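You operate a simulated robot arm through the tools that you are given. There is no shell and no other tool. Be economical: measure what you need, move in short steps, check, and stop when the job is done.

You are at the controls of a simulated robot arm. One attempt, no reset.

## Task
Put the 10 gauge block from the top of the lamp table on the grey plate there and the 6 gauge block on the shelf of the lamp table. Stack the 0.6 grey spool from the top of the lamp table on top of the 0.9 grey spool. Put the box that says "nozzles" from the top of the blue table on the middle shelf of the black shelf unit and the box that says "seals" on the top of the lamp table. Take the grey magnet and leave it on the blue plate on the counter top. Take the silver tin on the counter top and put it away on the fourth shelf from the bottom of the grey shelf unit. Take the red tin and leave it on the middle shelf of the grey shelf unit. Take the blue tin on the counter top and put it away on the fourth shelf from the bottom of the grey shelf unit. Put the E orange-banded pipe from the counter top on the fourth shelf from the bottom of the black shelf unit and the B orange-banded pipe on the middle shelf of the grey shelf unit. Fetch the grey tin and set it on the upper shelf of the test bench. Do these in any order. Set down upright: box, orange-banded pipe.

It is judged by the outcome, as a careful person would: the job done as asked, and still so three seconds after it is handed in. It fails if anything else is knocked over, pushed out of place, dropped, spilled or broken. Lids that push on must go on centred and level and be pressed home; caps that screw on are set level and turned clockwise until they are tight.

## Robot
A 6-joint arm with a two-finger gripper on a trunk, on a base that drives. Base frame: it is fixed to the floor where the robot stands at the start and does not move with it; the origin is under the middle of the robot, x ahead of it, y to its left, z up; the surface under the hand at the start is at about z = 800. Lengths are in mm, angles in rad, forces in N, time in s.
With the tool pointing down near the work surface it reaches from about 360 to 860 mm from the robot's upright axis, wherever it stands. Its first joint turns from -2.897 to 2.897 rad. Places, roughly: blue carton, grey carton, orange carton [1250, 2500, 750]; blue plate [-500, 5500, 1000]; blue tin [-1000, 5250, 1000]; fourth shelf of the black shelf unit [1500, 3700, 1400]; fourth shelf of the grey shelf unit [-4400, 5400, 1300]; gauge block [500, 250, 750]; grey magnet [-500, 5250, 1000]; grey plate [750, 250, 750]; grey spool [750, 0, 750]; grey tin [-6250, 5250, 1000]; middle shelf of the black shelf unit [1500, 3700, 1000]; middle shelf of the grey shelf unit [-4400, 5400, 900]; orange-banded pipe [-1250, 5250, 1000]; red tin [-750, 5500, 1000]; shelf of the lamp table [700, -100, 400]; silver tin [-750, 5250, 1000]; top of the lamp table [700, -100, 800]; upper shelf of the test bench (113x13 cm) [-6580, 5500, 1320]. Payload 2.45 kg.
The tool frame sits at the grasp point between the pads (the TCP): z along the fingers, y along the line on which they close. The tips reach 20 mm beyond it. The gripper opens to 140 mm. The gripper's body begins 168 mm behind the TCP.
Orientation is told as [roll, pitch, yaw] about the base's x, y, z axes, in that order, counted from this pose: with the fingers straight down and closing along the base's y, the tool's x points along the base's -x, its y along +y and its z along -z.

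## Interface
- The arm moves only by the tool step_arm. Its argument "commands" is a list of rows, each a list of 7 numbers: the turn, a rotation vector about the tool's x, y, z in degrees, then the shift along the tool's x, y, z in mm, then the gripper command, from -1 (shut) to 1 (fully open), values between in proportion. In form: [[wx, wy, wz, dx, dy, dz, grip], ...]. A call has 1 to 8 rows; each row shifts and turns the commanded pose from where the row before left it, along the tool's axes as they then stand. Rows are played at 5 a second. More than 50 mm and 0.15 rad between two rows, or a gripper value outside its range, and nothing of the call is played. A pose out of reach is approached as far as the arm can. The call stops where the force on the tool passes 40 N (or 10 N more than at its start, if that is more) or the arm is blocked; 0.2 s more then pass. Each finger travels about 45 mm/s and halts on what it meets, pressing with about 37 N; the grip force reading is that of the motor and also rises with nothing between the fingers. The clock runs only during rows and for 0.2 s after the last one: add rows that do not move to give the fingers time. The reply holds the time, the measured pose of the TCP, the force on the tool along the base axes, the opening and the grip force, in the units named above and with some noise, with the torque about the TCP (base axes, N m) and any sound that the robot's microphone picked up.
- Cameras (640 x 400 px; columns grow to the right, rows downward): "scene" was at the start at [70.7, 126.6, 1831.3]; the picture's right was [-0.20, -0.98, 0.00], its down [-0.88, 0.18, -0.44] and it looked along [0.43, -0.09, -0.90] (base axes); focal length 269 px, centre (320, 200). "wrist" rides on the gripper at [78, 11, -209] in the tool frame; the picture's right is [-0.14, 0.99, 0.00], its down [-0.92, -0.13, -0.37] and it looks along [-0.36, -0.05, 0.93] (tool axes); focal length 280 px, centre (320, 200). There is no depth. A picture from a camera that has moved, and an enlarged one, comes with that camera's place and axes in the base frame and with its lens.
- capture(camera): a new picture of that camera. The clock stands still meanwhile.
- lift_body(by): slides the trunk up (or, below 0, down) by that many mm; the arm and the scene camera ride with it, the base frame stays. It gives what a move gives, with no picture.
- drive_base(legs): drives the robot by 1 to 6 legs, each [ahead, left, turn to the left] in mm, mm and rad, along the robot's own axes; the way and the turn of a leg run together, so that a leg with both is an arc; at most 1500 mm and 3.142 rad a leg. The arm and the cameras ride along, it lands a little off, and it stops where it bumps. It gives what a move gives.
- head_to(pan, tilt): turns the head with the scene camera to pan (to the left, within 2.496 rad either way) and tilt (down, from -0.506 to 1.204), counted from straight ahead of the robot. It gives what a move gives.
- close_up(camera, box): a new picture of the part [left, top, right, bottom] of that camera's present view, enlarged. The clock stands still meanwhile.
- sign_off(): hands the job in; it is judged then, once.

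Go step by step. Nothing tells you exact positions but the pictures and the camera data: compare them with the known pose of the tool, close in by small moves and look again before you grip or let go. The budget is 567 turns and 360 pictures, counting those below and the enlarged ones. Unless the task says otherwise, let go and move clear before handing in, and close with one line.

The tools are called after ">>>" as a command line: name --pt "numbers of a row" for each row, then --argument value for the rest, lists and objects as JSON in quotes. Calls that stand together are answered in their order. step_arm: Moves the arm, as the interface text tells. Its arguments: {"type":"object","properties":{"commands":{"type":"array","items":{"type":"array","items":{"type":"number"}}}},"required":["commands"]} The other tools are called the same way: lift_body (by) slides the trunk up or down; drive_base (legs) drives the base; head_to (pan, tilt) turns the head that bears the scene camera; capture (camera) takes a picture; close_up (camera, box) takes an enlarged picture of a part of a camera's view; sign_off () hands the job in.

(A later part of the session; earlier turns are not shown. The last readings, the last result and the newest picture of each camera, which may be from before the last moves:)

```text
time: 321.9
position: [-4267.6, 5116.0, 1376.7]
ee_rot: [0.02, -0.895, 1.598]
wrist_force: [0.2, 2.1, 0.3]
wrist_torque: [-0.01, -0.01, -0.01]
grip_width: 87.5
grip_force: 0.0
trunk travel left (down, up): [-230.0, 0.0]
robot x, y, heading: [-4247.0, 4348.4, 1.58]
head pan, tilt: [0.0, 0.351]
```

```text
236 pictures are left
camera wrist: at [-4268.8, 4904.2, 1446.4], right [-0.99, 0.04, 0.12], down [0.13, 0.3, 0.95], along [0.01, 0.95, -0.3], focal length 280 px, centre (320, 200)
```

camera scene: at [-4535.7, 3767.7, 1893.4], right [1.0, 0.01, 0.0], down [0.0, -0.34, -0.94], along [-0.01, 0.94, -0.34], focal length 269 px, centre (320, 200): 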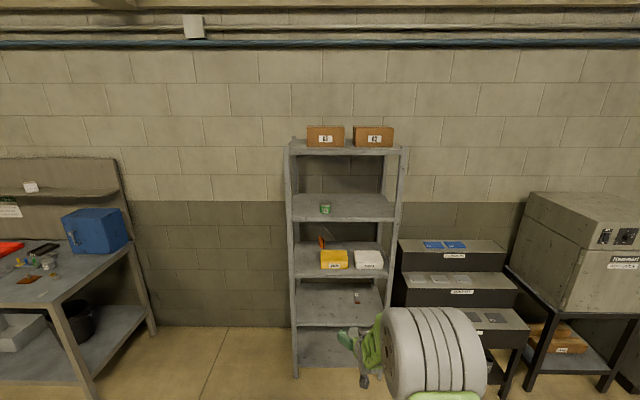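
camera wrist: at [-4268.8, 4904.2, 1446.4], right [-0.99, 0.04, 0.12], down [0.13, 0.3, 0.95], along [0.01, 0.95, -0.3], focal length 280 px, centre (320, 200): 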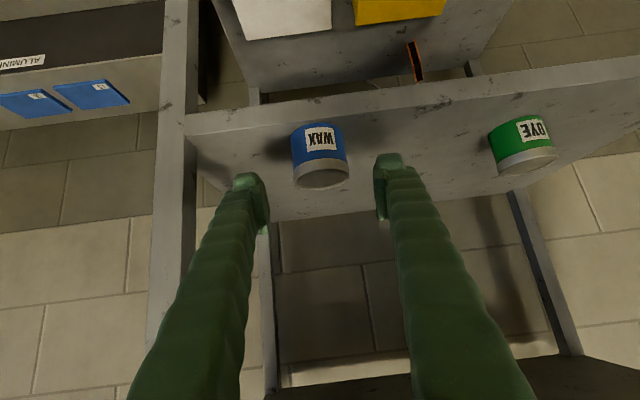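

WAX is on the fourth shelf. Now return for PASTE.

>>> drive_base --legs '[[-650, 0, 0]]'

>>> lift_body --by -130

>>> step_arm --pt "0 0 0 0 0 30 0.3" --pt "0 0 0 0 0 30 0.3" --pt "0 0 0 0 0 40 0.3" --pt "0 0 0 27 0 22 0.3" --pt "0 0 0 27 0 22 0.3" --pt "0 0 0 20 0 16 0.3" --pt "0 0 0 0 0 0 0.3"

>>> drive_base --legs '[[0, -1170, 0], [0, -1170, -0.006], [0, -1150, 0]]'

```text
time: 325.6
position: [-4265.7, 4456.7, 1377.1]
ee_rot: [0.021, -0.896, 1.601]
wrist_force: [-0.3, 0.0, -0.6]
wrist_torque: [-0.02, 0.0, 0.02]
grip_width: 87.3
grip_force: 0.0
trunk travel left (down, up): [-230.0, 0.0]
robot x, y, heading: [-4238.6, 3687.4, 1.588]
head pan, tilt: [0.0, 0.351]
```

```text
time: 327.2
position: [-4265.4, 4456.3, 1246.0]
ee_rot: [0.021, -0.895, 1.601]
wrist_force: [0.4, 0.5, 0.3]
wrist_torque: [-0.02, -0.01, 0.01]
grip_width: 87.5
grip_force: 0.1
trunk travel left (down, up): [-100.0, 130.0]
robot x, y, heading: [-4240.8, 3683.4, 1.587]
head pan, tilt: [0.0, 0.351]
```

```text
time: 328.8
position: [-4270.9, 4534.8, 1086.8]
ee_rot: [0.02, -0.894, 1.601]
wrist_force: [0.9, 0.4, -0.9]
wrist_torque: [-0.05, -0.02, -0.01]
grip_width: 90.8
grip_force: 0.1
trunk travel left (down, up): [-100.0, 130.0]
robot x, y, heading: [-4242.9, 3684.7, 1.585]
head pan, tilt: [0.0, 0.351]
```

```text
time: 359.4
position: [-790.2, 4605.4, 1088.2]
ee_rot: [0.022, -0.896, 1.613]
wrist_force: [-0.8, 0.2, -0.3]
wrist_torque: [0.02, -0.01, -0.01]
grip_width: 90.9
grip_force: 0.1
trunk travel left (down, up): [-100.0, 130.0]
robot x, y, heading: [-750.2, 3758.3, 1.596]
head pan, tilt: [0.0, 0.351]
```

>>> drive_base --legs '[[0, -10, -0.025], [470, 0, 0]]'

>>> capture --camera "wrist"

```text
time: 362.5
position: [-745.4, 5068.1, 1087.9]
ee_rot: [0.022, -0.894, 1.576]
wrist_force: [0.5, -0.1, 0.9]
wrist_torque: [0.01, 0.01, 0.0]
grip_width: 91.1
grip_force: 0.2
trunk travel left (down, up): [-100.0, 130.0]
robot x, y, heading: [-737.1, 4215.9, 1.56]
head pan, tilt: [0.0, 0.351]
```

```text
235 pictures are left
camera wrist: at [-750.6, 4855.8, 1157.6], right [-0.99, 0.07, 0.12], down [0.13, 0.29, 0.95], along [0.03, 0.95, -0.3], focal length 280 px, centre (320, 200)
```

wrist: 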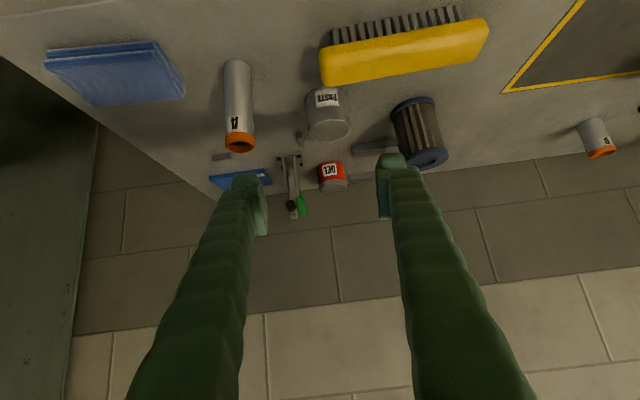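

>>> step_arm --pt "0 0 0 23 6 18.4 0.3" --pt "0 0 0 23 6 18.4 0.3" --pt "0 0 0 23 6 18.4 0.3" --pt "0 0 0 -21 0 26 0.3" --pt "0 0 0 -21 0 26 0.3" --pt "0 0 0 -21 0 26 0.3" --pt "0 0 0 0 0 0 0.3"

>>> capture --camera "wrist"

```text
time: 364.1
position: [-767.5, 5168.9, 1000.4]
ee_rot: [0.02, -0.895, 1.575]
wrist_force: [0.3, 0.2, 1.0]
wrist_torque: [0.03, -0.01, 0.0]
grip_width: 91.2
grip_force: 0.1
trunk travel left (down, up): [-100.0, 130.0]
robot x, y, heading: [-738.1, 4220.4, 1.558]
head pan, tilt: [0.0, 0.351]
```

```text
234 pictures are left
camera wrist: at [-772.0, 4956.7, 1070.8], right [-0.99, 0.07, 0.12], down [0.13, 0.29, 0.95], along [0.03, 0.95, -0.3], focal length 280 px, centre (320, 200)
```

wrist: 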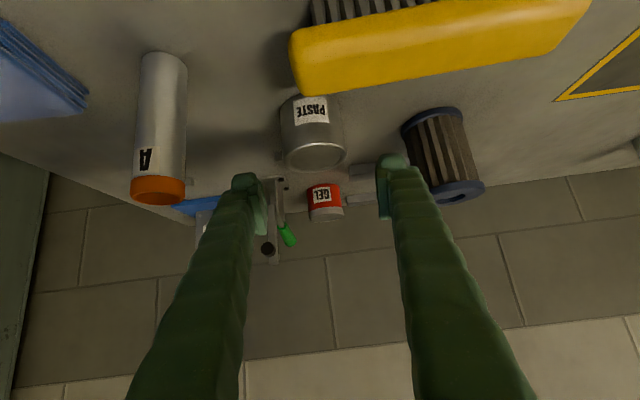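

>>> step_arm --pt "0 0 0 19 -2 17 0.3" --pt "0 0 0 19 -2 17 0.3" --pt "0 0 0 5 0 17 0.3" --pt "0 0 0 0 0 0 0.3"

>>> capture --camera "wrist"

```text
time: 365.1
position: [-763.8, 5181.0, 933.3]
ee_rot: [0.019, -0.895, 1.577]
wrist_force: [-0.4, -0.2, 0.2]
wrist_torque: [-0.02, 0.0, -0.01]
grip_width: 91.0
grip_force: 0.1
trunk travel left (down, up): [-100.0, 130.0]
robot x, y, heading: [-740.2, 4219.1, 1.555]
head pan, tilt: [0.0, 0.351]
```

```text
233 pictures are left
camera wrist: at [-769.3, 4968.4, 1003.7], right [-0.99, 0.07, 0.12], down [0.13, 0.29, 0.95], along [0.03, 0.95, -0.3], focal length 280 px, centre (320, 200)
```

wrist: 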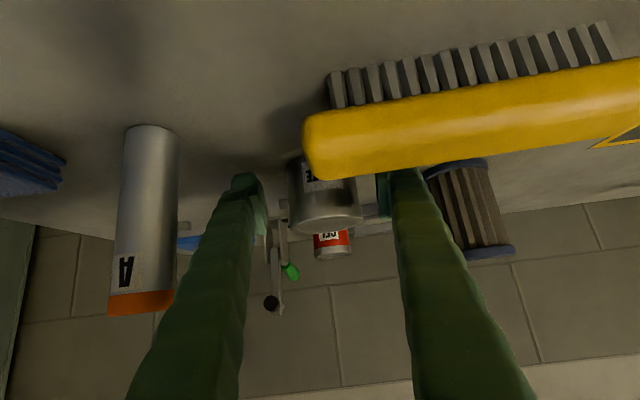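

>>> step_arm --pt "0 0 0 -9.4 0 11.7 0.3" --pt "0 0 0 4.3 0 3.4 0.3" --pt "0 0 0 0 0 0 0.3"

>>> close_up --camera "wrist" --box '[200, 130, 440, 280]'

```text
time: 365.9
position: [-763.7, 5195.6, 927.3]
ee_rot: [0.022, -0.897, 1.578]
wrist_force: [0.3, 1.0, 0.9]
wrist_torque: [0.02, -0.02, 0.04]
grip_width: 91.2
grip_force: 0.1
trunk travel left (down, up): [-100.0, 130.0]
robot x, y, heading: [-740.1, 4220.0, 1.556]
head pan, tilt: [0.0, 0.351]
```

```text
2.67 times, centred on (320, 205) of wrist
camera zoom: at [-768.8, 4983.0, 998.4], right [-0.99, 0.07, 0.12], down [0.13, 0.29, 0.95], along [0.03, 0.95, -0.3], focal length 748 px, centre (320, 187)
```

zoom: 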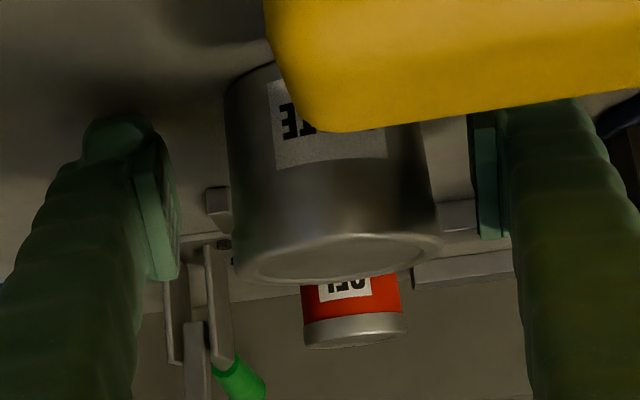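

>>> step_arm --pt "0 0 0 -5 4 6.2 0.3" --pt "0 0 0 0 0 0 0" --pt "0 0 0 0 0 0 -0.5" --pt "0 0 0 0 0 0 -1" --pt "0 0 0 0 0 0 -1" --pt "0 0 0 0 0 0 -1"

>>> step_arm --pt "0 0 0 -15 0 -12 -1" --pt "0 0 0 -27 0 -22 -1" --pt "0 0 0 0 0 0 -1"

>>> capture --camera "wrist"

```text
time: 367.3
position: [-767.6, 5201.8, 928.5]
ee_rot: [0.02, -0.895, 1.575]
wrist_force: [0.5, -0.6, -0.8]
wrist_torque: [0.02, 0.03, 0.0]
grip_width: 62.9
grip_force: 37.0
trunk travel left (down, up): [-100.0, 130.0]
robot x, y, heading: [-738.1, 4215.2, 1.561]
head pan, tilt: [0.0, 0.351]
```

```text
time: 368.1
position: [-767.0, 5202.5, 982.0]
ee_rot: [0.021, -0.897, 1.576]
wrist_force: [0.1, 0.1, -2.1]
wrist_torque: [0.0, 0.01, 0.03]
grip_width: 62.6
grip_force: 37.1
trunk travel left (down, up): [-100.0, 130.0]
robot x, y, heading: [-736.9, 4218.9, 1.561]
head pan, tilt: [0.0, 0.351]
```

```text
231 pictures are left
camera wrist: at [-772.3, 4990.4, 1052.8], right [-0.99, 0.07, 0.12], down [0.13, 0.29, 0.95], along [0.03, 0.95, -0.3], focal length 280 px, centre (320, 200)
```

wrist: 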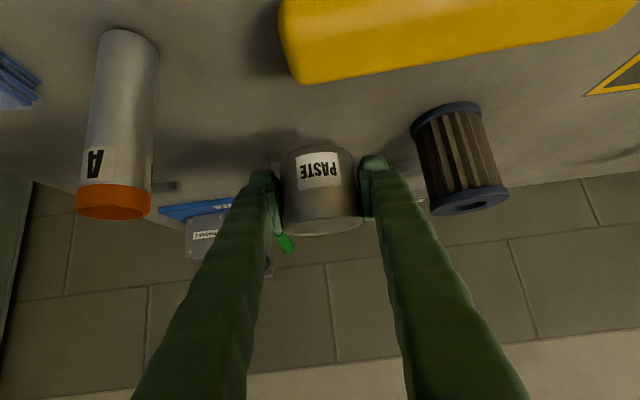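

PASTE held. Off to the grey unit again.

>>> step_arm --pt "0 0 0 -27 0 -22 -1" --pt "0 0 0 -27 0 -22 -1" --pt "0 0 0 -27 0 -22 -1" --pt "0 0 0 0 0 0 -1"

>>> drive_base --legs '[[-520, 0, 0.01], [0, 1210, 0], [0, 1210, 0], [0, 1200, 0]]'

>>> lift_body --by 130

>>> step_arm --pt "0 0 0 -27 0 -22 -1" --pt "0 0 0 -27 0 -22 -1" --pt "0 0 0 -27 0 -22 -1" --pt "0 0 0 -24 0 -19 -1" --pt "0 0 0 0 0 0 -1"

```text
time: 369.1
position: [-766.3, 5203.4, 1084.9]
ee_rot: [0.02, -0.893, 1.576]
wrist_force: [0.3, -0.5, -2.0]
wrist_torque: [-0.03, 0.03, 0.0]
grip_width: 62.5
grip_force: 37.4
trunk travel left (down, up): [-100.0, 130.0]
robot x, y, heading: [-737.2, 4221.4, 1.558]
head pan, tilt: [0.0, 0.351]
```

```text
time: 403.6
position: [-4415.8, 4702.0, 1085.4]
ee_rot: [0.021, -0.895, 1.587]
wrist_force: [-0.1, -0.1, -1.7]
wrist_torque: [0.02, -0.01, 0.02]
grip_width: 62.0
grip_force: 36.7
trunk travel left (down, up): [-100.0, 130.0]
robot x, y, heading: [-4377.8, 3712.8, 1.569]
head pan, tilt: [0.0, 0.351]
```

```text
time: 405.2
position: [-4415.5, 4701.3, 1216.0]
ee_rot: [0.022, -0.893, 1.587]
wrist_force: [0.5, -0.1, -2.0]
wrist_torque: [0.03, 0.01, -0.03]
grip_width: 62.0
grip_force: 37.0
trunk travel left (down, up): [-230.0, 0.0]
robot x, y, heading: [-4379.5, 3710.1, 1.571]
head pan, tilt: [0.0, 0.351]
```

```text
time: 406.4
position: [-4414.3, 4701.5, 1349.5]
ee_rot: [0.02, -0.894, 1.585]
wrist_force: [0.1, 0.3, -2.4]
wrist_torque: [0.02, 0.0, 0.0]
grip_width: 62.0
grip_force: 37.2
trunk travel left (down, up): [-230.0, 0.0]
robot x, y, heading: [-4379.8, 3716.9, 1.564]
head pan, tilt: [0.0, 0.351]
```

>>> drive_base --legs '[[250, -8, 0], [240, 0, 0]]'

>>> capture --camera "wrist"

```text
time: 409.6
position: [-4402.2, 5192.8, 1349.2]
ee_rot: [0.022, -0.895, 1.583]
wrist_force: [0.6, 0.3, -3.6]
wrist_torque: [0.04, 0.03, -0.01]
grip_width: 61.9
grip_force: 36.9
trunk travel left (down, up): [-230.0, 0.0]
robot x, y, heading: [-4366.0, 4205.3, 1.567]
head pan, tilt: [0.0, 0.351]
```

```text
230 pictures are left
camera wrist: at [-4404.9, 4981.2, 1419.6], right [-0.99, 0.06, 0.12], down [0.13, 0.29, 0.95], along [0.02, 0.95, -0.3], focal length 280 px, centre (320, 200)
```

wrist: 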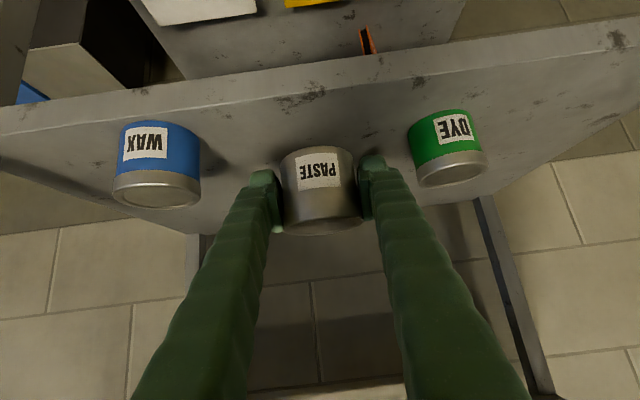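

>>> step_arm --pt "0 0 0 14 0 11.3 -1" --pt "0 0 0 12.4 0 10 -1" --pt "0 0 0 0 0 0 -1"

>>> step_arm --pt "0 0 0 1.6 0 1.3 -1" --pt "0 0 0 0 0 0 -1"

>>> step_arm --pt "0 0 0 1.6 0 1.3 -1" --pt "0 0 0 0 0 0 -1"

>>> step_arm --pt "0 0 0 1.6 0 1.3 -1" --pt "0 0 0 0 0 0 -1"

```text
time: 410.4
position: [-4401.6, 5191.7, 1316.4]
ee_rot: [0.021, -0.894, 1.582]
wrist_force: [-0.4, 0.7, -2.1]
wrist_torque: [-0.01, 0.02, 0.01]
grip_width: 62.2
grip_force: 36.9
trunk travel left (down, up): [-230.0, 0.0]
robot x, y, heading: [-4367.7, 4207.5, 1.559]
head pan, tilt: [0.0, 0.351]
```

```text
time: 411.0
position: [-4401.3, 5190.6, 1313.6]
ee_rot: [0.02, -0.892, 1.584]
wrist_force: [-0.5, 0.1, -2.3]
wrist_torque: [0.01, -0.01, 0.02]
grip_width: 62.0
grip_force: 37.4
trunk travel left (down, up): [-230.0, 0.0]
robot x, y, heading: [-4366.8, 4207.1, 1.571]
head pan, tilt: [0.0, 0.351]
```

```text
time: 411.6
position: [-4401.4, 5191.1, 1311.7]
ee_rot: [0.021, -0.893, 1.582]
wrist_force: [0.7, 0.0, -1.7]
wrist_torque: [-0.01, 0.01, 0.01]
grip_width: 61.6
grip_force: 37.6
trunk travel left (down, up): [-230.0, 0.0]
robot x, y, heading: [-4368.9, 4209.2, 1.568]
head pan, tilt: [0.0, 0.351]
```

```text
time: 412.2
position: [-4402.7, 5191.3, 1310.4]
ee_rot: [0.021, -0.893, 1.586]
wrist_force: [0.2, 0.2, -1.8]
wrist_torque: [-0.02, -0.01, -0.02]
grip_width: 61.9
grip_force: 36.6
trunk travel left (down, up): [-230.0, 0.0]
robot x, y, heading: [-4367.4, 4205.5, 1.562]
head pan, tilt: [0.0, 0.351]
```

>>> step_arm --pt "0 0 0 1.6 0 1.3 -1" --pt "0 0 0 0 0 0 -1"

>>> step_arm --pt "0 0 0 1.2 0 1 -1" --pt "0 0 0 0 0 0 -1"

>>> step_arm --pt "0 0 0 0.8 0 0.6 -1" --pt "0 0 0 0 0 0 -1"

```text
time: 412.8
position: [-4402.1, 5191.2, 1308.8]
ee_rot: [0.024, -0.895, 1.583]
wrist_force: [-0.5, 0.0, 1.2]
wrist_torque: [0.0, -0.08, 0.01]
grip_width: 61.9
grip_force: 37.2
trunk travel left (down, up): [-230.0, 0.0]
robot x, y, heading: [-4364.5, 4209.1, 1.565]
head pan, tilt: [0.0, 0.351]
```

```text
time: 413.4
position: [-4401.6, 5192.4, 1308.6]
ee_rot: [0.02, -0.897, 1.584]
wrist_force: [-1.2, 0.8, 6.9]
wrist_torque: [-0.07, -0.27, 0.0]
grip_width: 62.0
grip_force: 36.5
trunk travel left (down, up): [-230.0, 0.0]
robot x, y, heading: [-4365.6, 4203.5, 1.563]
head pan, tilt: [0.0, 0.351]
```

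```text
time: 414.0
position: [-4402.3, 5191.6, 1308.1]
ee_rot: [0.021, -0.899, 1.584]
wrist_force: [-0.2, 1.3, 13.4]
wrist_torque: [-0.11, -0.45, 0.02]
grip_width: 61.9
grip_force: 37.6
trunk travel left (down, up): [-230.0, 0.0]
robot x, y, heading: [-4367.0, 4207.8, 1.571]
head pan, tilt: [0.0, 0.351]
```

>>> step_arm --pt "0 0 0 -1 0 -0.8 -1" --pt "0 0 0 0 0 0 -0.05" --pt "0 0 0 0 0 0 0.25" --pt "0 0 0 0 0 0 0.25" --pt "0 0 0 0 0 -30 0.25" --pt "0 0 0 0 0 -45 0.25" --pt "0 0 0 0 0 -45 0.25" --pt "0 0 0 0 0 -45 0.25"

>>> capture --camera "wrist"

```text
time: 415.8
position: [-4397.5, 5060.8, 1410.4]
ee_rot: [0.019, -0.896, 1.585]
wrist_force: [-0.2, -0.7, 0.4]
wrist_torque: [0.02, -0.01, 0.02]
grip_width: 87.3
grip_force: 0.1
trunk travel left (down, up): [-230.0, 0.0]
robot x, y, heading: [-4365.3, 4204.3, 1.566]
head pan, tilt: [0.0, 0.351]
```

```text
229 pictures are left
camera wrist: at [-4401.1, 4848.3, 1480.0], right [-0.99, 0.06, 0.12], down [0.13, 0.29, 0.95], along [0.02, 0.95, -0.3], focal length 280 px, centre (320, 200)
```

wrist: 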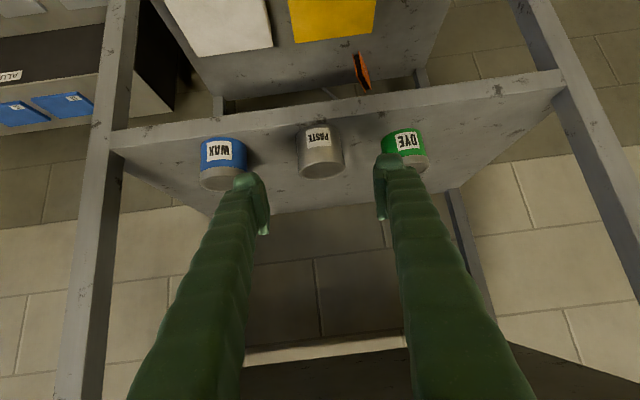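

Both tins are on the fourth shelf. Now back for the red GEL tin.

>>> drive_base --legs '[[-500, 0, 0.005]]'

>>> lift_body --by -130

>>> step_arm --pt "0 0 0 0 0 45 0.15" --pt "0 0 0 0 0 45 0.15" --pt "0 0 0 0 0 45 0.15" --pt "0 0 0 27 0 22 0.15" --pt "0 0 0 27 0 22 0.15" --pt "0 0 0 27 0 22 0.15" --pt "0 0 0 0 0 0 0.15"

>>> drive_base --legs '[[0, -1210, 0], [0, -1210, 0], [0, -1180, 0]]'

```text
time: 418.7
position: [-4404.8, 4569.6, 1409.4]
ee_rot: [0.019, -0.896, 1.59]
wrist_force: [-0.1, 0.1, 0.0]
wrist_torque: [-0.01, 0.03, 0.0]
grip_width: 87.4
grip_force: 0.0
trunk travel left (down, up): [-230.0, 0.0]
robot x, y, heading: [-4370.2, 3714.3, 1.572]
head pan, tilt: [0.0, 0.351]
```

```text
time: 420.2
position: [-4405.3, 4569.0, 1279.3]
ee_rot: [0.02, -0.894, 1.59]
wrist_force: [-0.2, -1.4, 0.9]
wrist_torque: [0.0, 0.0, 0.01]
grip_width: 87.6
grip_force: 0.1
trunk travel left (down, up): [-100.0, 130.0]
robot x, y, heading: [-4372.4, 3713.2, 1.572]
head pan, tilt: [0.0, 0.351]
```

```text
time: 421.9
position: [-4410.9, 4675.3, 1090.0]
ee_rot: [0.02, -0.894, 1.59]
wrist_force: [-0.4, -0.2, 0.0]
wrist_torque: [-0.02, -0.01, 0.0]
grip_width: 80.6
grip_force: 0.1
trunk travel left (down, up): [-100.0, 130.0]
robot x, y, heading: [-4371.2, 3712.4, 1.574]
head pan, tilt: [0.0, 0.351]
```

```text
time: 453.5
position: [-791.8, 4687.0, 1089.0]
ee_rot: [0.021, -0.895, 1.591]
wrist_force: [-0.1, -0.3, 0.6]
wrist_torque: [0.01, -0.01, 0.01]
grip_width: 80.4
grip_force: 0.0
trunk travel left (down, up): [-100.0, 130.0]
robot x, y, heading: [-747.5, 3729.4, 1.572]
head pan, tilt: [0.0, 0.351]
```

>>> drive_base --legs '[[0, -26, 0], [600, 0, 0]]'

>>> capture --camera "wrist"

```text
time: 457.4
position: [-752.1, 5288.8, 1089.6]
ee_rot: [0.021, -0.894, 1.577]
wrist_force: [0.7, 0.1, 0.1]
wrist_torque: [0.02, 0.01, -0.02]
grip_width: 80.5
grip_force: 0.0
trunk travel left (down, up): [-100.0, 130.0]
robot x, y, heading: [-718.9, 4326.0, 1.564]
head pan, tilt: [0.0, 0.351]
```

```text
228 pictures are left
camera wrist: at [-755.6, 5077.1, 1159.8], right [-0.99, 0.06, 0.12], down [0.13, 0.29, 0.95], along [0.02, 0.95, -0.3], focal length 280 px, centre (320, 200)
```

wrist: 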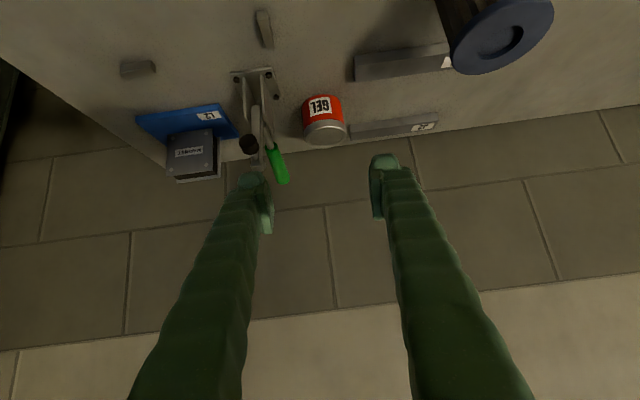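

>>> step_arm --pt "0 0 0 4.6 5 42.2 0.15" --pt "0 0 0 4.6 5 42.2 0.15" --pt "0 0 0 4.6 5 42.2 0.15" --pt "0 0 0 0 0 0 0.15"

>>> capture --camera "wrist"

```text
time: 458.4
position: [-765.9, 5369.8, 1009.5]
ee_rot: [0.014, -0.899, 1.582]
wrist_force: [0.1, 0.4, 0.5]
wrist_torque: [-0.01, 0.01, -0.02]
grip_width: 80.4
grip_force: 0.1
out of reach, approached as far as the arm can: row 3
trunk travel left (down, up): [-100.0, 130.0]
robot x, y, heading: [-721.6, 4329.2, 1.558]
head pan, tilt: [0.0, 0.351]
```

```text
227 pictures are left
camera wrist: at [-771.4, 5157.5, 1079.8], right [-0.99, 0.06, 0.12], down [0.13, 0.29, 0.95], along [0.03, 0.96, -0.29], focal length 280 px, centre (320, 200)
```

wrist: 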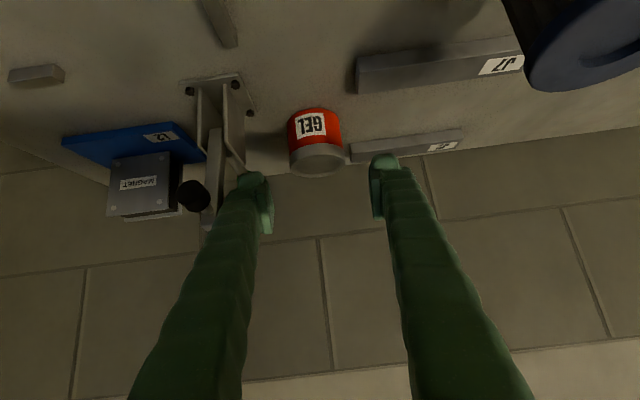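

>>> step_arm --pt "0 0 0 0 0 -40 0.15" --pt "0 0 0 0 0 -40 0.15" --pt "0 0 0 0 0 0 0.15"

>>> drive_base --legs '[[110, 0, 0.01]]'

>>> capture --camera "wrist"

```text
time: 459.2
position: [-764.3, 5306.8, 1059.8]
ee_rot: [0.022, -0.895, 1.582]
wrist_force: [-0.5, -0.3, 0.2]
wrist_torque: [0.0, 0.02, -0.05]
grip_width: 80.7
grip_force: 0.0
trunk travel left (down, up): [-100.0, 130.0]
robot x, y, heading: [-721.7, 4327.9, 1.56]
head pan, tilt: [0.0, 0.351]
```

```text
time: 460.4
position: [-773.1, 5416.1, 1058.6]
ee_rot: [0.02, -0.893, 1.587]
wrist_force: [0.3, 0.6, -1.1]
wrist_torque: [-0.01, 0.0, 0.01]
grip_width: 80.7
grip_force: 0.0
trunk travel left (down, up): [-100.0, 130.0]
robot x, y, heading: [-721.1, 4433.9, 1.57]
head pan, tilt: [0.0, 0.351]
```

```text
226 pictures are left
camera wrist: at [-775.8, 5203.6, 1129.7], right [-0.99, 0.05, 0.12], down [0.13, 0.29, 0.95], along [0.02, 0.95, -0.3], focal length 280 px, centre (320, 200)
```

wrist: 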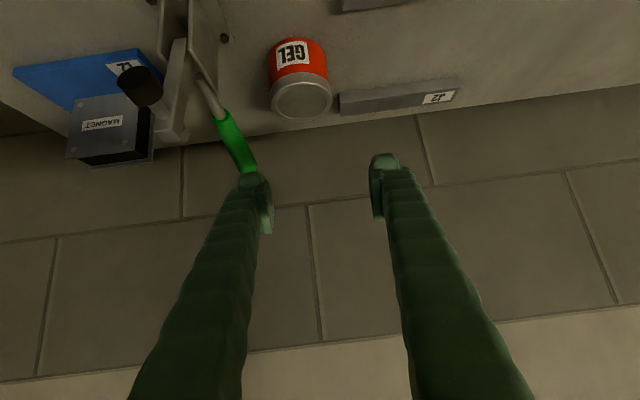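

>>> step_arm --pt "0 0 0 27.3 -4 21.9 0.15" --pt "0 0 0 27.3 -3 21.9 0.15" --pt "0 0 0 0 0 0 0.15"

>>> capture --camera "wrist"

```text
time: 461.2
position: [-768.0, 5414.1, 989.0]
ee_rot: [0.02, -0.894, 1.586]
wrist_force: [0.0, 0.8, -0.4]
wrist_torque: [0.01, -0.04, 0.03]
grip_width: 80.5
grip_force: 0.0
trunk travel left (down, up): [-100.0, 130.0]
robot x, y, heading: [-722.2, 4434.4, 1.567]
head pan, tilt: [0.0, 0.351]
```

```text
225 pictures are left
camera wrist: at [-769.5, 5202.5, 1059.2], right [-0.99, 0.05, 0.12], down [0.13, 0.29, 0.95], along [0.02, 0.95, -0.3], focal length 280 px, centre (320, 200)
```

wrist: 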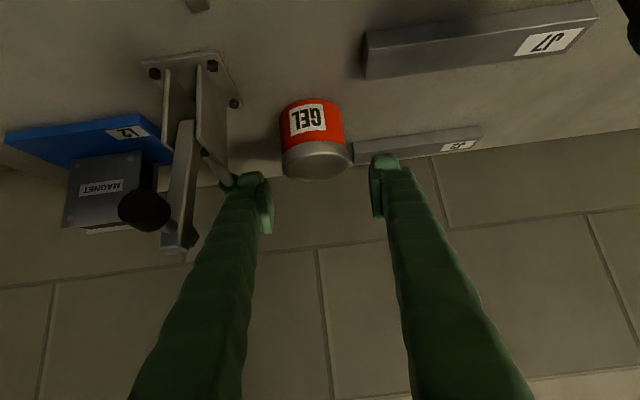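

>>> step_arm --pt "0 0 0 15 0 13 0.15" --pt "0 0 0 15 0 13 0.15" --pt "0 0 0 9.5 0 19 0.15" --pt "0 0 0 0 0 0 0.15"

>>> close_up --camera "wrist" --box '[180, 110, 440, 270]'

```text
time: 462.2
position: [-765.8, 5423.9, 929.5]
ee_rot: [0.021, -0.893, 1.588]
wrist_force: [0.0, 0.9, 0.4]
wrist_torque: [0.0, -0.03, 0.0]
grip_width: 80.6
grip_force: 0.1
trunk travel left (down, up): [-100.0, 130.0]
robot x, y, heading: [-720.2, 4438.1, 1.57]
head pan, tilt: [0.0, 0.351]
```

```text
2.46 times, centred on (310, 190) of wrist
camera zoom: at [-769.4, 5212.3, 1000.1], right [-0.99, 0.05, 0.12], down [0.13, 0.29, 0.95], along [0.02, 0.95, -0.3], focal length 690 px, centre (345, 225)
```

zoom: 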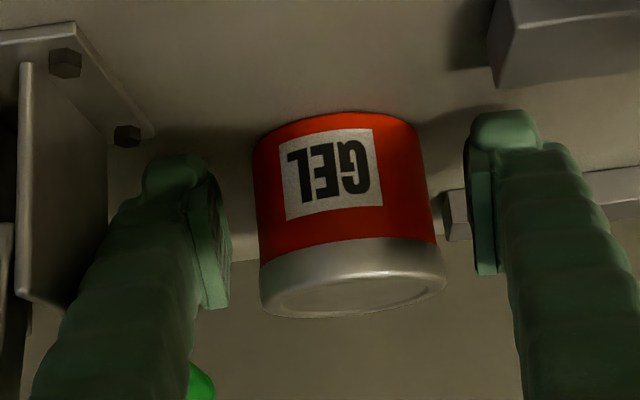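

>>> step_arm --pt "0 0 0 0 0 0 -0.1" --pt "0 0 0 0 0 0 -0.5" --pt "0 0 0 0 0 0 -1" --pt "0 0 0 0 0 0 -1" --pt "0 0 0 0 0 0 -1"

>>> step_arm --pt "0 0 0 -15 0 -12 -1" --pt "0 0 0 -27 0 -22 -1" --pt "0 0 0 -27 0 -22 -1" --pt "0 0 0 -27 0 -22 -1" --pt "0 0 0 0 0 0 -1"

>>> capture --camera "wrist"

```text
time: 463.4
position: [-766.4, 5423.8, 929.2]
ee_rot: [0.023, -0.893, 1.587]
wrist_force: [0.0, -0.2, 0.7]
wrist_torque: [0.0, -0.05, -0.04]
grip_width: 60.4
grip_force: 36.9
trunk travel left (down, up): [-100.0, 130.0]
robot x, y, heading: [-719.5, 4434.2, 1.565]
head pan, tilt: [0.0, 0.351]
```

```text
time: 464.6
position: [-765.9, 5424.1, 1053.7]
ee_rot: [0.019, -0.894, 1.589]
wrist_force: [0.0, 0.4, -1.7]
wrist_torque: [-0.03, 0.02, 0.02]
grip_width: 60.4
grip_force: 37.0
trunk travel left (down, up): [-100.0, 130.0]
robot x, y, heading: [-720.4, 4437.6, 1.571]
head pan, tilt: [0.0, 0.351]
```

```text
223 pictures are left
camera wrist: at [-768.5, 5212.7, 1124.2], right [-0.99, 0.05, 0.12], down [0.13, 0.29, 0.95], along [0.02, 0.95, -0.3], focal length 280 px, centre (320, 200)
```

wrist: 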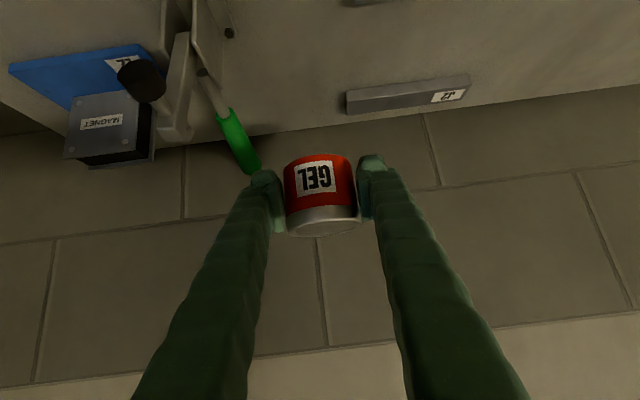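

GEL held. Drive to the grey unit's left part (middle shelf).

>>> step_arm --pt "0 0 0 -27 0 -22 -1" --pt "0 0 0 0 0 -40 -1" --pt "0 0 0 0 0 -40 -1" --pt "0 0 0 0 0 0 -1"

>>> drive_base --legs '[[-720, 0, 0], [0, 1280, 0], [0, 1280, 0], [0, 1280, 0]]'

>>> capture --camera "scene"

>>> capture --camera "wrist"

```text
time: 465.6
position: [-762.7, 5362.3, 1137.8]
ee_rot: [0.02, -0.895, 1.589]
wrist_force: [-0.9, -0.5, -1.5]
wrist_torque: [-0.01, 0.04, -0.01]
grip_width: 60.0
grip_force: 37.0
trunk travel left (down, up): [-100.0, 130.0]
robot x, y, heading: [-715.7, 4437.8, 1.568]
head pan, tilt: [0.0, 0.351]
```

```text
time: 502.6
position: [-4601.2, 4524.8, 1137.9]
ee_rot: [0.02, -0.892, 1.611]
wrist_force: [-0.4, 0.4, -1.5]
wrist_torque: [0.04, -0.01, 0.0]
grip_width: 60.0
grip_force: 36.8
trunk travel left (down, up): [-100.0, 130.0]
robot x, y, heading: [-4534.6, 3598.7, 1.596]
head pan, tilt: [0.0, 0.351]
```

```text
222 pictures are left
camera scene: at [-4678.7, 3697.9, 1893.4], right [1.0, 0.02, 0.0], down [0.01, -0.34, -0.94], along [-0.02, 0.94, -0.34], focal length 269 px, centre (320, 200)
```

scene: 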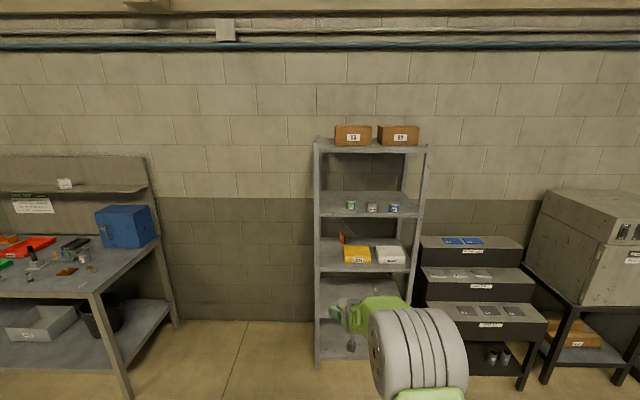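

```text
221 pictures are left
camera wrist: at [-4598.2, 4311.7, 1209.3], right [-0.99, 0.03, 0.12], down [0.12, 0.3, 0.95], along [-0.01, 0.95, -0.3], focal length 280 px, centre (320, 200)
```

wrist: 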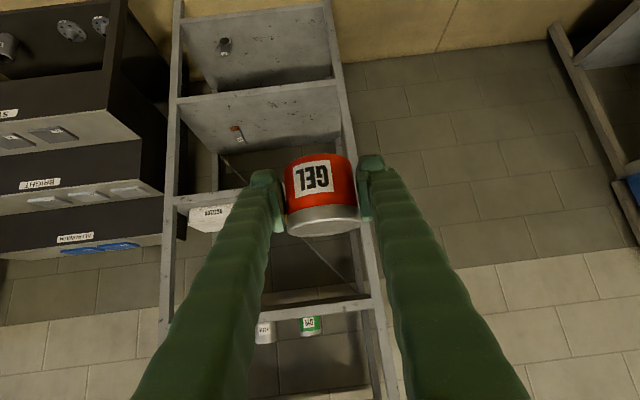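

>>> drive_base --legs '[[0, 28, -0.026], [330, 0, 0]]'

>>> step_arm --pt "0 0 0 27 0 22 -1" --pt "0 0 0 27 0 22 -1" --pt "0 0 0 27 0 22 -1" --pt "0 0 0 20 0 16 -1" --pt "0 0 0 0 0 0 -1"

>>> capture --camera "wrist"

```text
time: 505.3
position: [-4609.4, 4857.2, 1138.4]
ee_rot: [0.02, -0.894, 1.593]
wrist_force: [0.2, 0.3, -2.3]
wrist_torque: [-0.03, 0.01, 0.0]
grip_width: 59.6
grip_force: 37.2
trunk travel left (down, up): [-100.0, 130.0]
robot x, y, heading: [-4563.6, 3929.7, 1.573]
head pan, tilt: [0.0, 0.351]
```

```text
time: 506.5
position: [-4612.4, 4856.8, 1006.0]
ee_rot: [0.02, -0.895, 1.591]
wrist_force: [-0.2, 0.1, -0.9]
wrist_torque: [-0.04, -0.01, -0.01]
grip_width: 59.9
grip_force: 37.0
trunk travel left (down, up): [-100.0, 130.0]
robot x, y, heading: [-4565.6, 3931.1, 1.571]
head pan, tilt: [0.0, 0.351]
```

```text
220 pictures are left
camera wrist: at [-4614.2, 4644.6, 1078.0], right [-0.99, 0.05, 0.12], down [0.13, 0.29, 0.95], along [0.01, 0.95, -0.3], focal length 280 px, centre (320, 200)
```

wrist: 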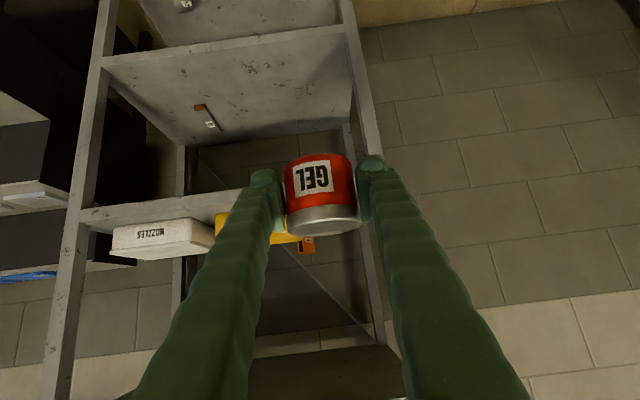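

>>> close_up --camera "wrist" --box '[60, 150, 400, 300]'

```text
1.88 times, centred on (230, 225) of wrist
camera zoom: at [-4614.2, 4644.6, 1078.0], right [-0.99, 0.05, 0.12], down [0.13, 0.29, 0.95], along [0.01, 0.95, -0.3], focal length 528 px, centre (489, 153)
```

zoom: 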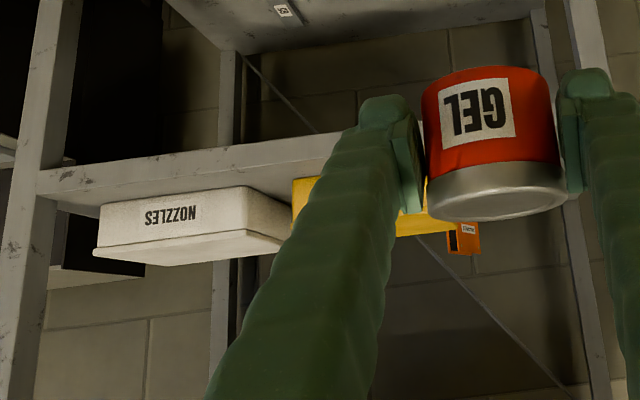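

>>> step_arm --pt "0 0 0 15 0 12 -1" --pt "0 0 0 12 0 10 -1" --pt "0 0 0 0 0 0 -1"

>>> drive_base --legs '[[190, -8, 0]]'

>>> capture --camera "wrist"

>>> close_up --camera "scene" --box '[250, 120, 450, 340]'

```text
time: 507.3
position: [-4611.7, 4856.5, 972.9]
ee_rot: [0.021, -0.894, 1.592]
wrist_force: [-0.4, -0.5, -2.1]
wrist_torque: [0.03, 0.01, -0.01]
grip_width: 59.9
grip_force: 37.4
trunk travel left (down, up): [-100.0, 130.0]
robot x, y, heading: [-4564.0, 3931.7, 1.568]
head pan, tilt: [0.0, 0.351]
```

```text
time: 508.9
position: [-4603.6, 5047.4, 971.7]
ee_rot: [0.022, -0.891, 1.592]
wrist_force: [-0.3, 0.2, -1.9]
wrist_torque: [-0.04, 0.02, -0.01]
grip_width: 59.8
grip_force: 36.6
trunk travel left (down, up): [-100.0, 130.0]
robot x, y, heading: [-4556.3, 4121.2, 1.571]
head pan, tilt: [0.0, 0.351]
```

```text
218 pictures are left
camera wrist: at [-4606.5, 4835.6, 1043.5], right [-0.99, 0.05, 0.12], down [0.13, 0.3, 0.95], along [0.01, 0.95, -0.3], focal length 280 px, centre (320, 200)
```

wrist: 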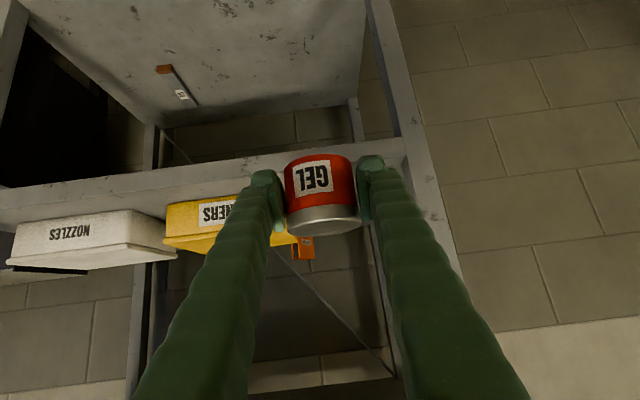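

```text
1.82 times, centred on (350, 230) of scene
camera zoom: at [-4696.4, 4223.6, 1893.3], right [1.0, 0.0, 0.0], down [0.0, -0.34, -0.94], along [0.0, 0.94, -0.34], focal length 490 px, centre (266, 146)
```

zoom: 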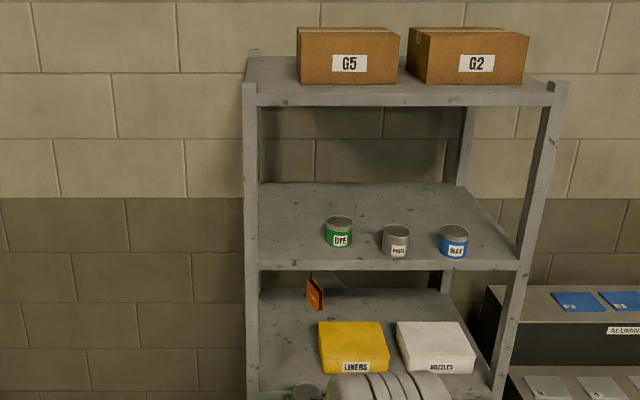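

>>> drive_base --legs '[[0, 27, 0], [180, 0, 0]]'

>>> capture --camera "wrist"

```text
time: 510.9
position: [-4633.1, 5228.5, 972.2]
ee_rot: [0.018, -0.891, 1.592]
wrist_force: [0.1, 0.8, -2.7]
wrist_torque: [-0.06, -0.01, -0.03]
grip_width: 59.7
grip_force: 36.7
trunk travel left (down, up): [-100.0, 130.0]
robot x, y, heading: [-4583.8, 4302.7, 1.578]
head pan, tilt: [0.0, 0.351]
```

```text
216 pictures are left
camera wrist: at [-4634.9, 5017.0, 1043.3], right [-0.99, 0.05, 0.12], down [0.13, 0.3, 0.95], along [0.01, 0.95, -0.3], focal length 280 px, centre (320, 200)
```

wrist: 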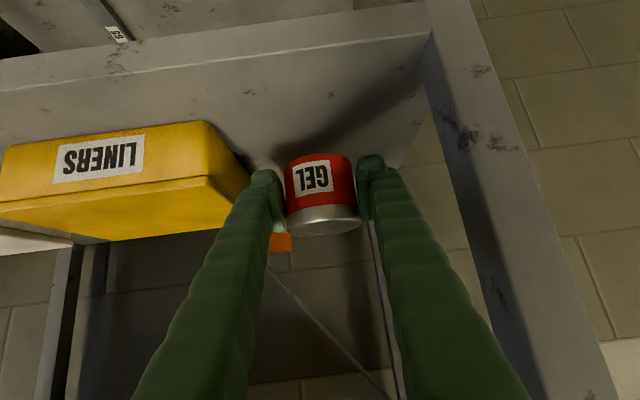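

>>> step_arm --pt "0 0 0 9.4 0 7.6 -1" --pt "0 0 0 9.4 0 7.6 -1" --pt "0 0 0 0 0 0 -1"

>>> step_arm --pt "0 0 0 1.6 0 1.3 -1" --pt "0 0 0 0 0 0 -1"

>>> step_arm --pt "0 0 0 1.6 0 1.3 -1" --pt "0 0 0 0 0 0 -1"

>>> step_arm --pt "0 0 0 1.6 0 1.3 -1" --pt "0 0 0 0 0 0 -1"

```text
time: 511.7
position: [-4633.6, 5228.9, 950.0]
ee_rot: [0.019, -0.893, 1.591]
wrist_force: [0.1, -0.7, -2.4]
wrist_torque: [-0.04, 0.02, -0.01]
grip_width: 59.7
grip_force: 37.1
trunk travel left (down, up): [-100.0, 130.0]
robot x, y, heading: [-4581.4, 4302.0, 1.575]
head pan, tilt: [0.0, 0.351]
```

```text
time: 512.3
position: [-4631.9, 5230.0, 947.5]
ee_rot: [0.02, -0.892, 1.593]
wrist_force: [-0.2, 0.6, -1.1]
wrist_torque: [-0.04, -0.01, 0.0]
grip_width: 59.7
grip_force: 36.9
trunk travel left (down, up): [-100.0, 130.0]
robot x, y, heading: [-4582.1, 4302.2, 1.567]
head pan, tilt: [0.0, 0.351]
```

```text
time: 512.9
position: [-4632.8, 5229.7, 945.1]
ee_rot: [0.019, -0.891, 1.594]
wrist_force: [0.6, -0.1, -2.2]
wrist_torque: [-0.03, 0.0, 0.01]
grip_width: 59.7
grip_force: 37.3
trunk travel left (down, up): [-100.0, 130.0]
robot x, y, heading: [-4583.8, 4301.7, 1.572]
head pan, tilt: [0.0, 0.351]
```

```text
time: 513.5
position: [-4634.3, 5228.8, 943.8]
ee_rot: [0.02, -0.893, 1.591]
wrist_force: [-0.1, 0.7, -2.5]
wrist_torque: [-0.02, 0.03, -0.01]
grip_width: 59.7
grip_force: 37.0
trunk travel left (down, up): [-100.0, 130.0]
robot x, y, heading: [-4583.9, 4303.7, 1.574]
head pan, tilt: [0.0, 0.351]
```

>>> step_arm --pt "0 0 0 1.6 0 1.3 -1" --pt "0 0 0 0 0 0 -1"

>>> step_arm --pt "0 0 0 1.6 0 1.3 -1" --pt "0 0 0 0 0 0 -1"

>>> step_arm --pt "0 0 0 1.6 0 1.3 -1" --pt "0 0 0 0 0 0 -1"

>>> step_arm --pt "0 0 0 1.2 0 1 -1" --pt "0 0 0 0 0 0 -1"

```text
time: 514.1
position: [-4632.6, 5227.0, 941.1]
ee_rot: [0.022, -0.893, 1.591]
wrist_force: [0.6, 0.2, -1.9]
wrist_torque: [0.01, -0.01, 0.0]
grip_width: 59.7
grip_force: 36.8
trunk travel left (down, up): [-100.0, 130.0]
robot x, y, heading: [-4583.4, 4302.3, 1.574]
head pan, tilt: [0.0, 0.351]
```

```text
time: 514.7
position: [-4633.6, 5229.5, 938.3]
ee_rot: [0.019, -0.893, 1.59]
wrist_force: [-0.5, 0.2, -0.9]
wrist_torque: [-0.03, -0.01, 0.01]
grip_width: 59.8
grip_force: 37.5
trunk travel left (down, up): [-100.0, 130.0]
robot x, y, heading: [-4583.5, 4303.5, 1.57]
head pan, tilt: [0.0, 0.351]
```

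```text
time: 515.3
position: [-4634.1, 5229.6, 937.1]
ee_rot: [0.02, -0.892, 1.592]
wrist_force: [0.8, 0.4, -2.6]
wrist_torque: [-0.04, 0.05, -0.03]
grip_width: 59.9
grip_force: 37.1
trunk travel left (down, up): [-100.0, 130.0]
robot x, y, heading: [-4585.9, 4304.1, 1.575]
head pan, tilt: [0.0, 0.351]
```

```text
time: 515.9
position: [-4633.0, 5227.2, 934.2]
ee_rot: [0.02, -0.894, 1.592]
wrist_force: [0.1, -0.7, -1.7]
wrist_torque: [0.0, 0.01, 0.0]
grip_width: 59.7
grip_force: 37.3
trunk travel left (down, up): [-100.0, 130.0]
robot x, y, heading: [-4580.0, 4302.7, 1.572]
head pan, tilt: [0.0, 0.351]
```

>>> step_arm --pt "0 0 0 1.6 0 1.3 -1" --pt "0 0 0 0 0 0 -1"

>>> step_arm --pt "0 0 0 1.6 0 1.3 -1" --pt "0 0 0 0 0 0 -1"

>>> close_up --camera "wrist" --box '[200, 80, 440, 260]'

```text
time: 516.5
position: [-4633.6, 5228.4, 931.8]
ee_rot: [0.021, -0.894, 1.591]
wrist_force: [0.2, -1.1, -1.2]
wrist_torque: [-0.03, 0.0, -0.01]
grip_width: 59.7
grip_force: 37.4
trunk travel left (down, up): [-100.0, 130.0]
robot x, y, heading: [-4581.1, 4297.7, 1.574]
head pan, tilt: [0.0, 0.351]
```

```text
time: 517.1
position: [-4632.7, 5228.7, 931.3]
ee_rot: [0.019, -0.894, 1.591]
wrist_force: [-0.1, 0.4, -2.5]
wrist_torque: [-0.03, 0.01, -0.01]
grip_width: 59.8
grip_force: 37.2
trunk travel left (down, up): [-100.0, 130.0]
robot x, y, heading: [-4581.8, 4301.3, 1.573]
head pan, tilt: [0.0, 0.351]
```

```text
2.22 times, centred on (320, 170) of wrist
camera zoom: at [-4635.2, 5016.8, 1001.8], right [-0.99, 0.05, 0.12], down [0.13, 0.3, 0.95], along [0.01, 0.95, -0.3], focal length 623 px, centre (320, 267)
```

zoom: 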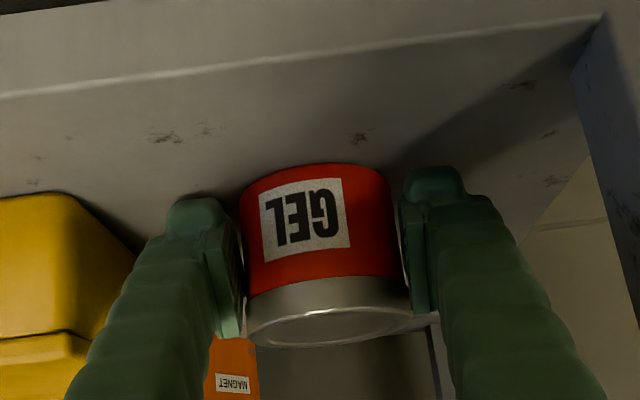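

>>> step_arm --pt "0 0 0 1.6 0 1.3 -1" --pt "0 0 0 0 0 0 -1"

>>> step_arm --pt "0 0 0 1.6 0 1.3 -1" --pt "0 0 0 0 0 0 -1"

>>> step_arm --pt "0 0 0 1.6 0 1.3 -1" --pt "0 0 0 0 0 0 -1"

>>> step_arm --pt "0 0 0 1.2 0 1 -1" --pt "0 0 0 0 0 0 -1"

```text
time: 517.7
position: [-4634.7, 5228.8, 930.8]
ee_rot: [0.02, -0.897, 1.592]
wrist_force: [0.8, -1.5, 6.5]
wrist_torque: [0.05, -0.25, -0.03]
grip_width: 59.8
grip_force: 37.8
trunk travel left (down, up): [-100.0, 130.0]
robot x, y, heading: [-4584.4, 4298.6, 1.577]
head pan, tilt: [0.0, 0.351]
```

```text
time: 518.3
position: [-4634.6, 5228.3, 930.5]
ee_rot: [0.02, -0.897, 1.59]
wrist_force: [1.0, -3.7, 20.2]
wrist_torque: [-0.31, -0.18, -0.06]
grip_width: 59.9
grip_force: 37.0
trunk travel left (down, up): [-100.0, 130.0]
robot x, y, heading: [-4581.4, 4301.8, 1.577]
head pan, tilt: [0.0, 0.351]
```

```text
time: 518.9
position: [-4633.7, 5229.2, 930.1]
ee_rot: [0.021, -0.9, 1.593]
wrist_force: [-1.3, 0.3, 28.9]
wrist_torque: [0.38, -0.01, -0.13]
grip_width: 59.8
grip_force: 36.7
trunk travel left (down, up): [-100.0, 130.0]
robot x, y, heading: [-4585.2, 4301.1, 1.574]
head pan, tilt: [0.0, 0.351]
```

```text
time: 519.5
position: [-4634.4, 5229.6, 927.8]
ee_rot: [0.022, -0.902, 1.593]
wrist_force: [-0.4, 4.8, 28.5]
wrist_torque: [0.36, -0.02, -0.05]
grip_width: 60.0
grip_force: 36.8
trunk travel left (down, up): [-100.0, 130.0]
robot x, y, heading: [-4584.7, 4299.4, 1.572]
head pan, tilt: [0.0, 0.351]
```

>>> step_arm --pt "0 0 0 -3.1 0 -2.5 -1" --pt "0 0 0 0 0 0 -1"

>>> step_arm --pt "0 0 0 0 0 0 -0.1" --pt "0 0 0 0 0 0 0.05" --pt "0 0 0 0 0 0 0.05" --pt "0 0 0 0 0 -30 0.05" --pt "0 0 0 0 0 -45 0.05" --pt "0 0 0 0 0 -45 0.05" --pt "0 0 0 0 0 0 0.05"

>>> capture --camera "wrist"

```text
time: 520.1
position: [-4633.5, 5228.6, 926.7]
ee_rot: [0.023, -0.896, 1.592]
wrist_force: [0.5, 6.1, 16.6]
wrist_torque: [0.75, -0.01, -0.08]
grip_width: 60.0
grip_force: 37.2
trunk travel left (down, up): [-100.0, 130.0]
robot x, y, heading: [-4585.5, 4300.2, 1.57]
head pan, tilt: [0.0, 0.351]
```

```text
time: 521.7
position: [-4628.9, 5133.6, 1002.9]
ee_rot: [0.02, -0.889, 1.594]
wrist_force: [0.6, 0.3, 0.1]
wrist_torque: [-0.02, 0.01, 0.0]
grip_width: 73.5
grip_force: 0.1
trunk travel left (down, up): [-100.0, 130.0]
robot x, y, heading: [-4584.1, 4301.8, 1.575]
head pan, tilt: [0.0, 0.351]
```

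```text
214 pictures are left
camera wrist: at [-4630.1, 4922.1, 1073.8], right [-0.99, 0.05, 0.12], down [0.13, 0.3, 0.95], along [0.01, 0.95, -0.3], focal length 280 px, centre (320, 200)
```

wrist: 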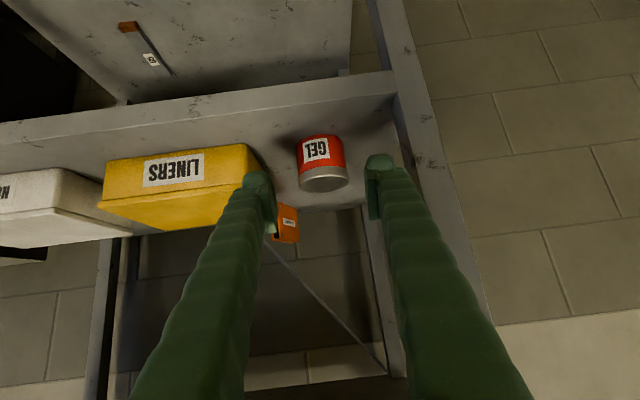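

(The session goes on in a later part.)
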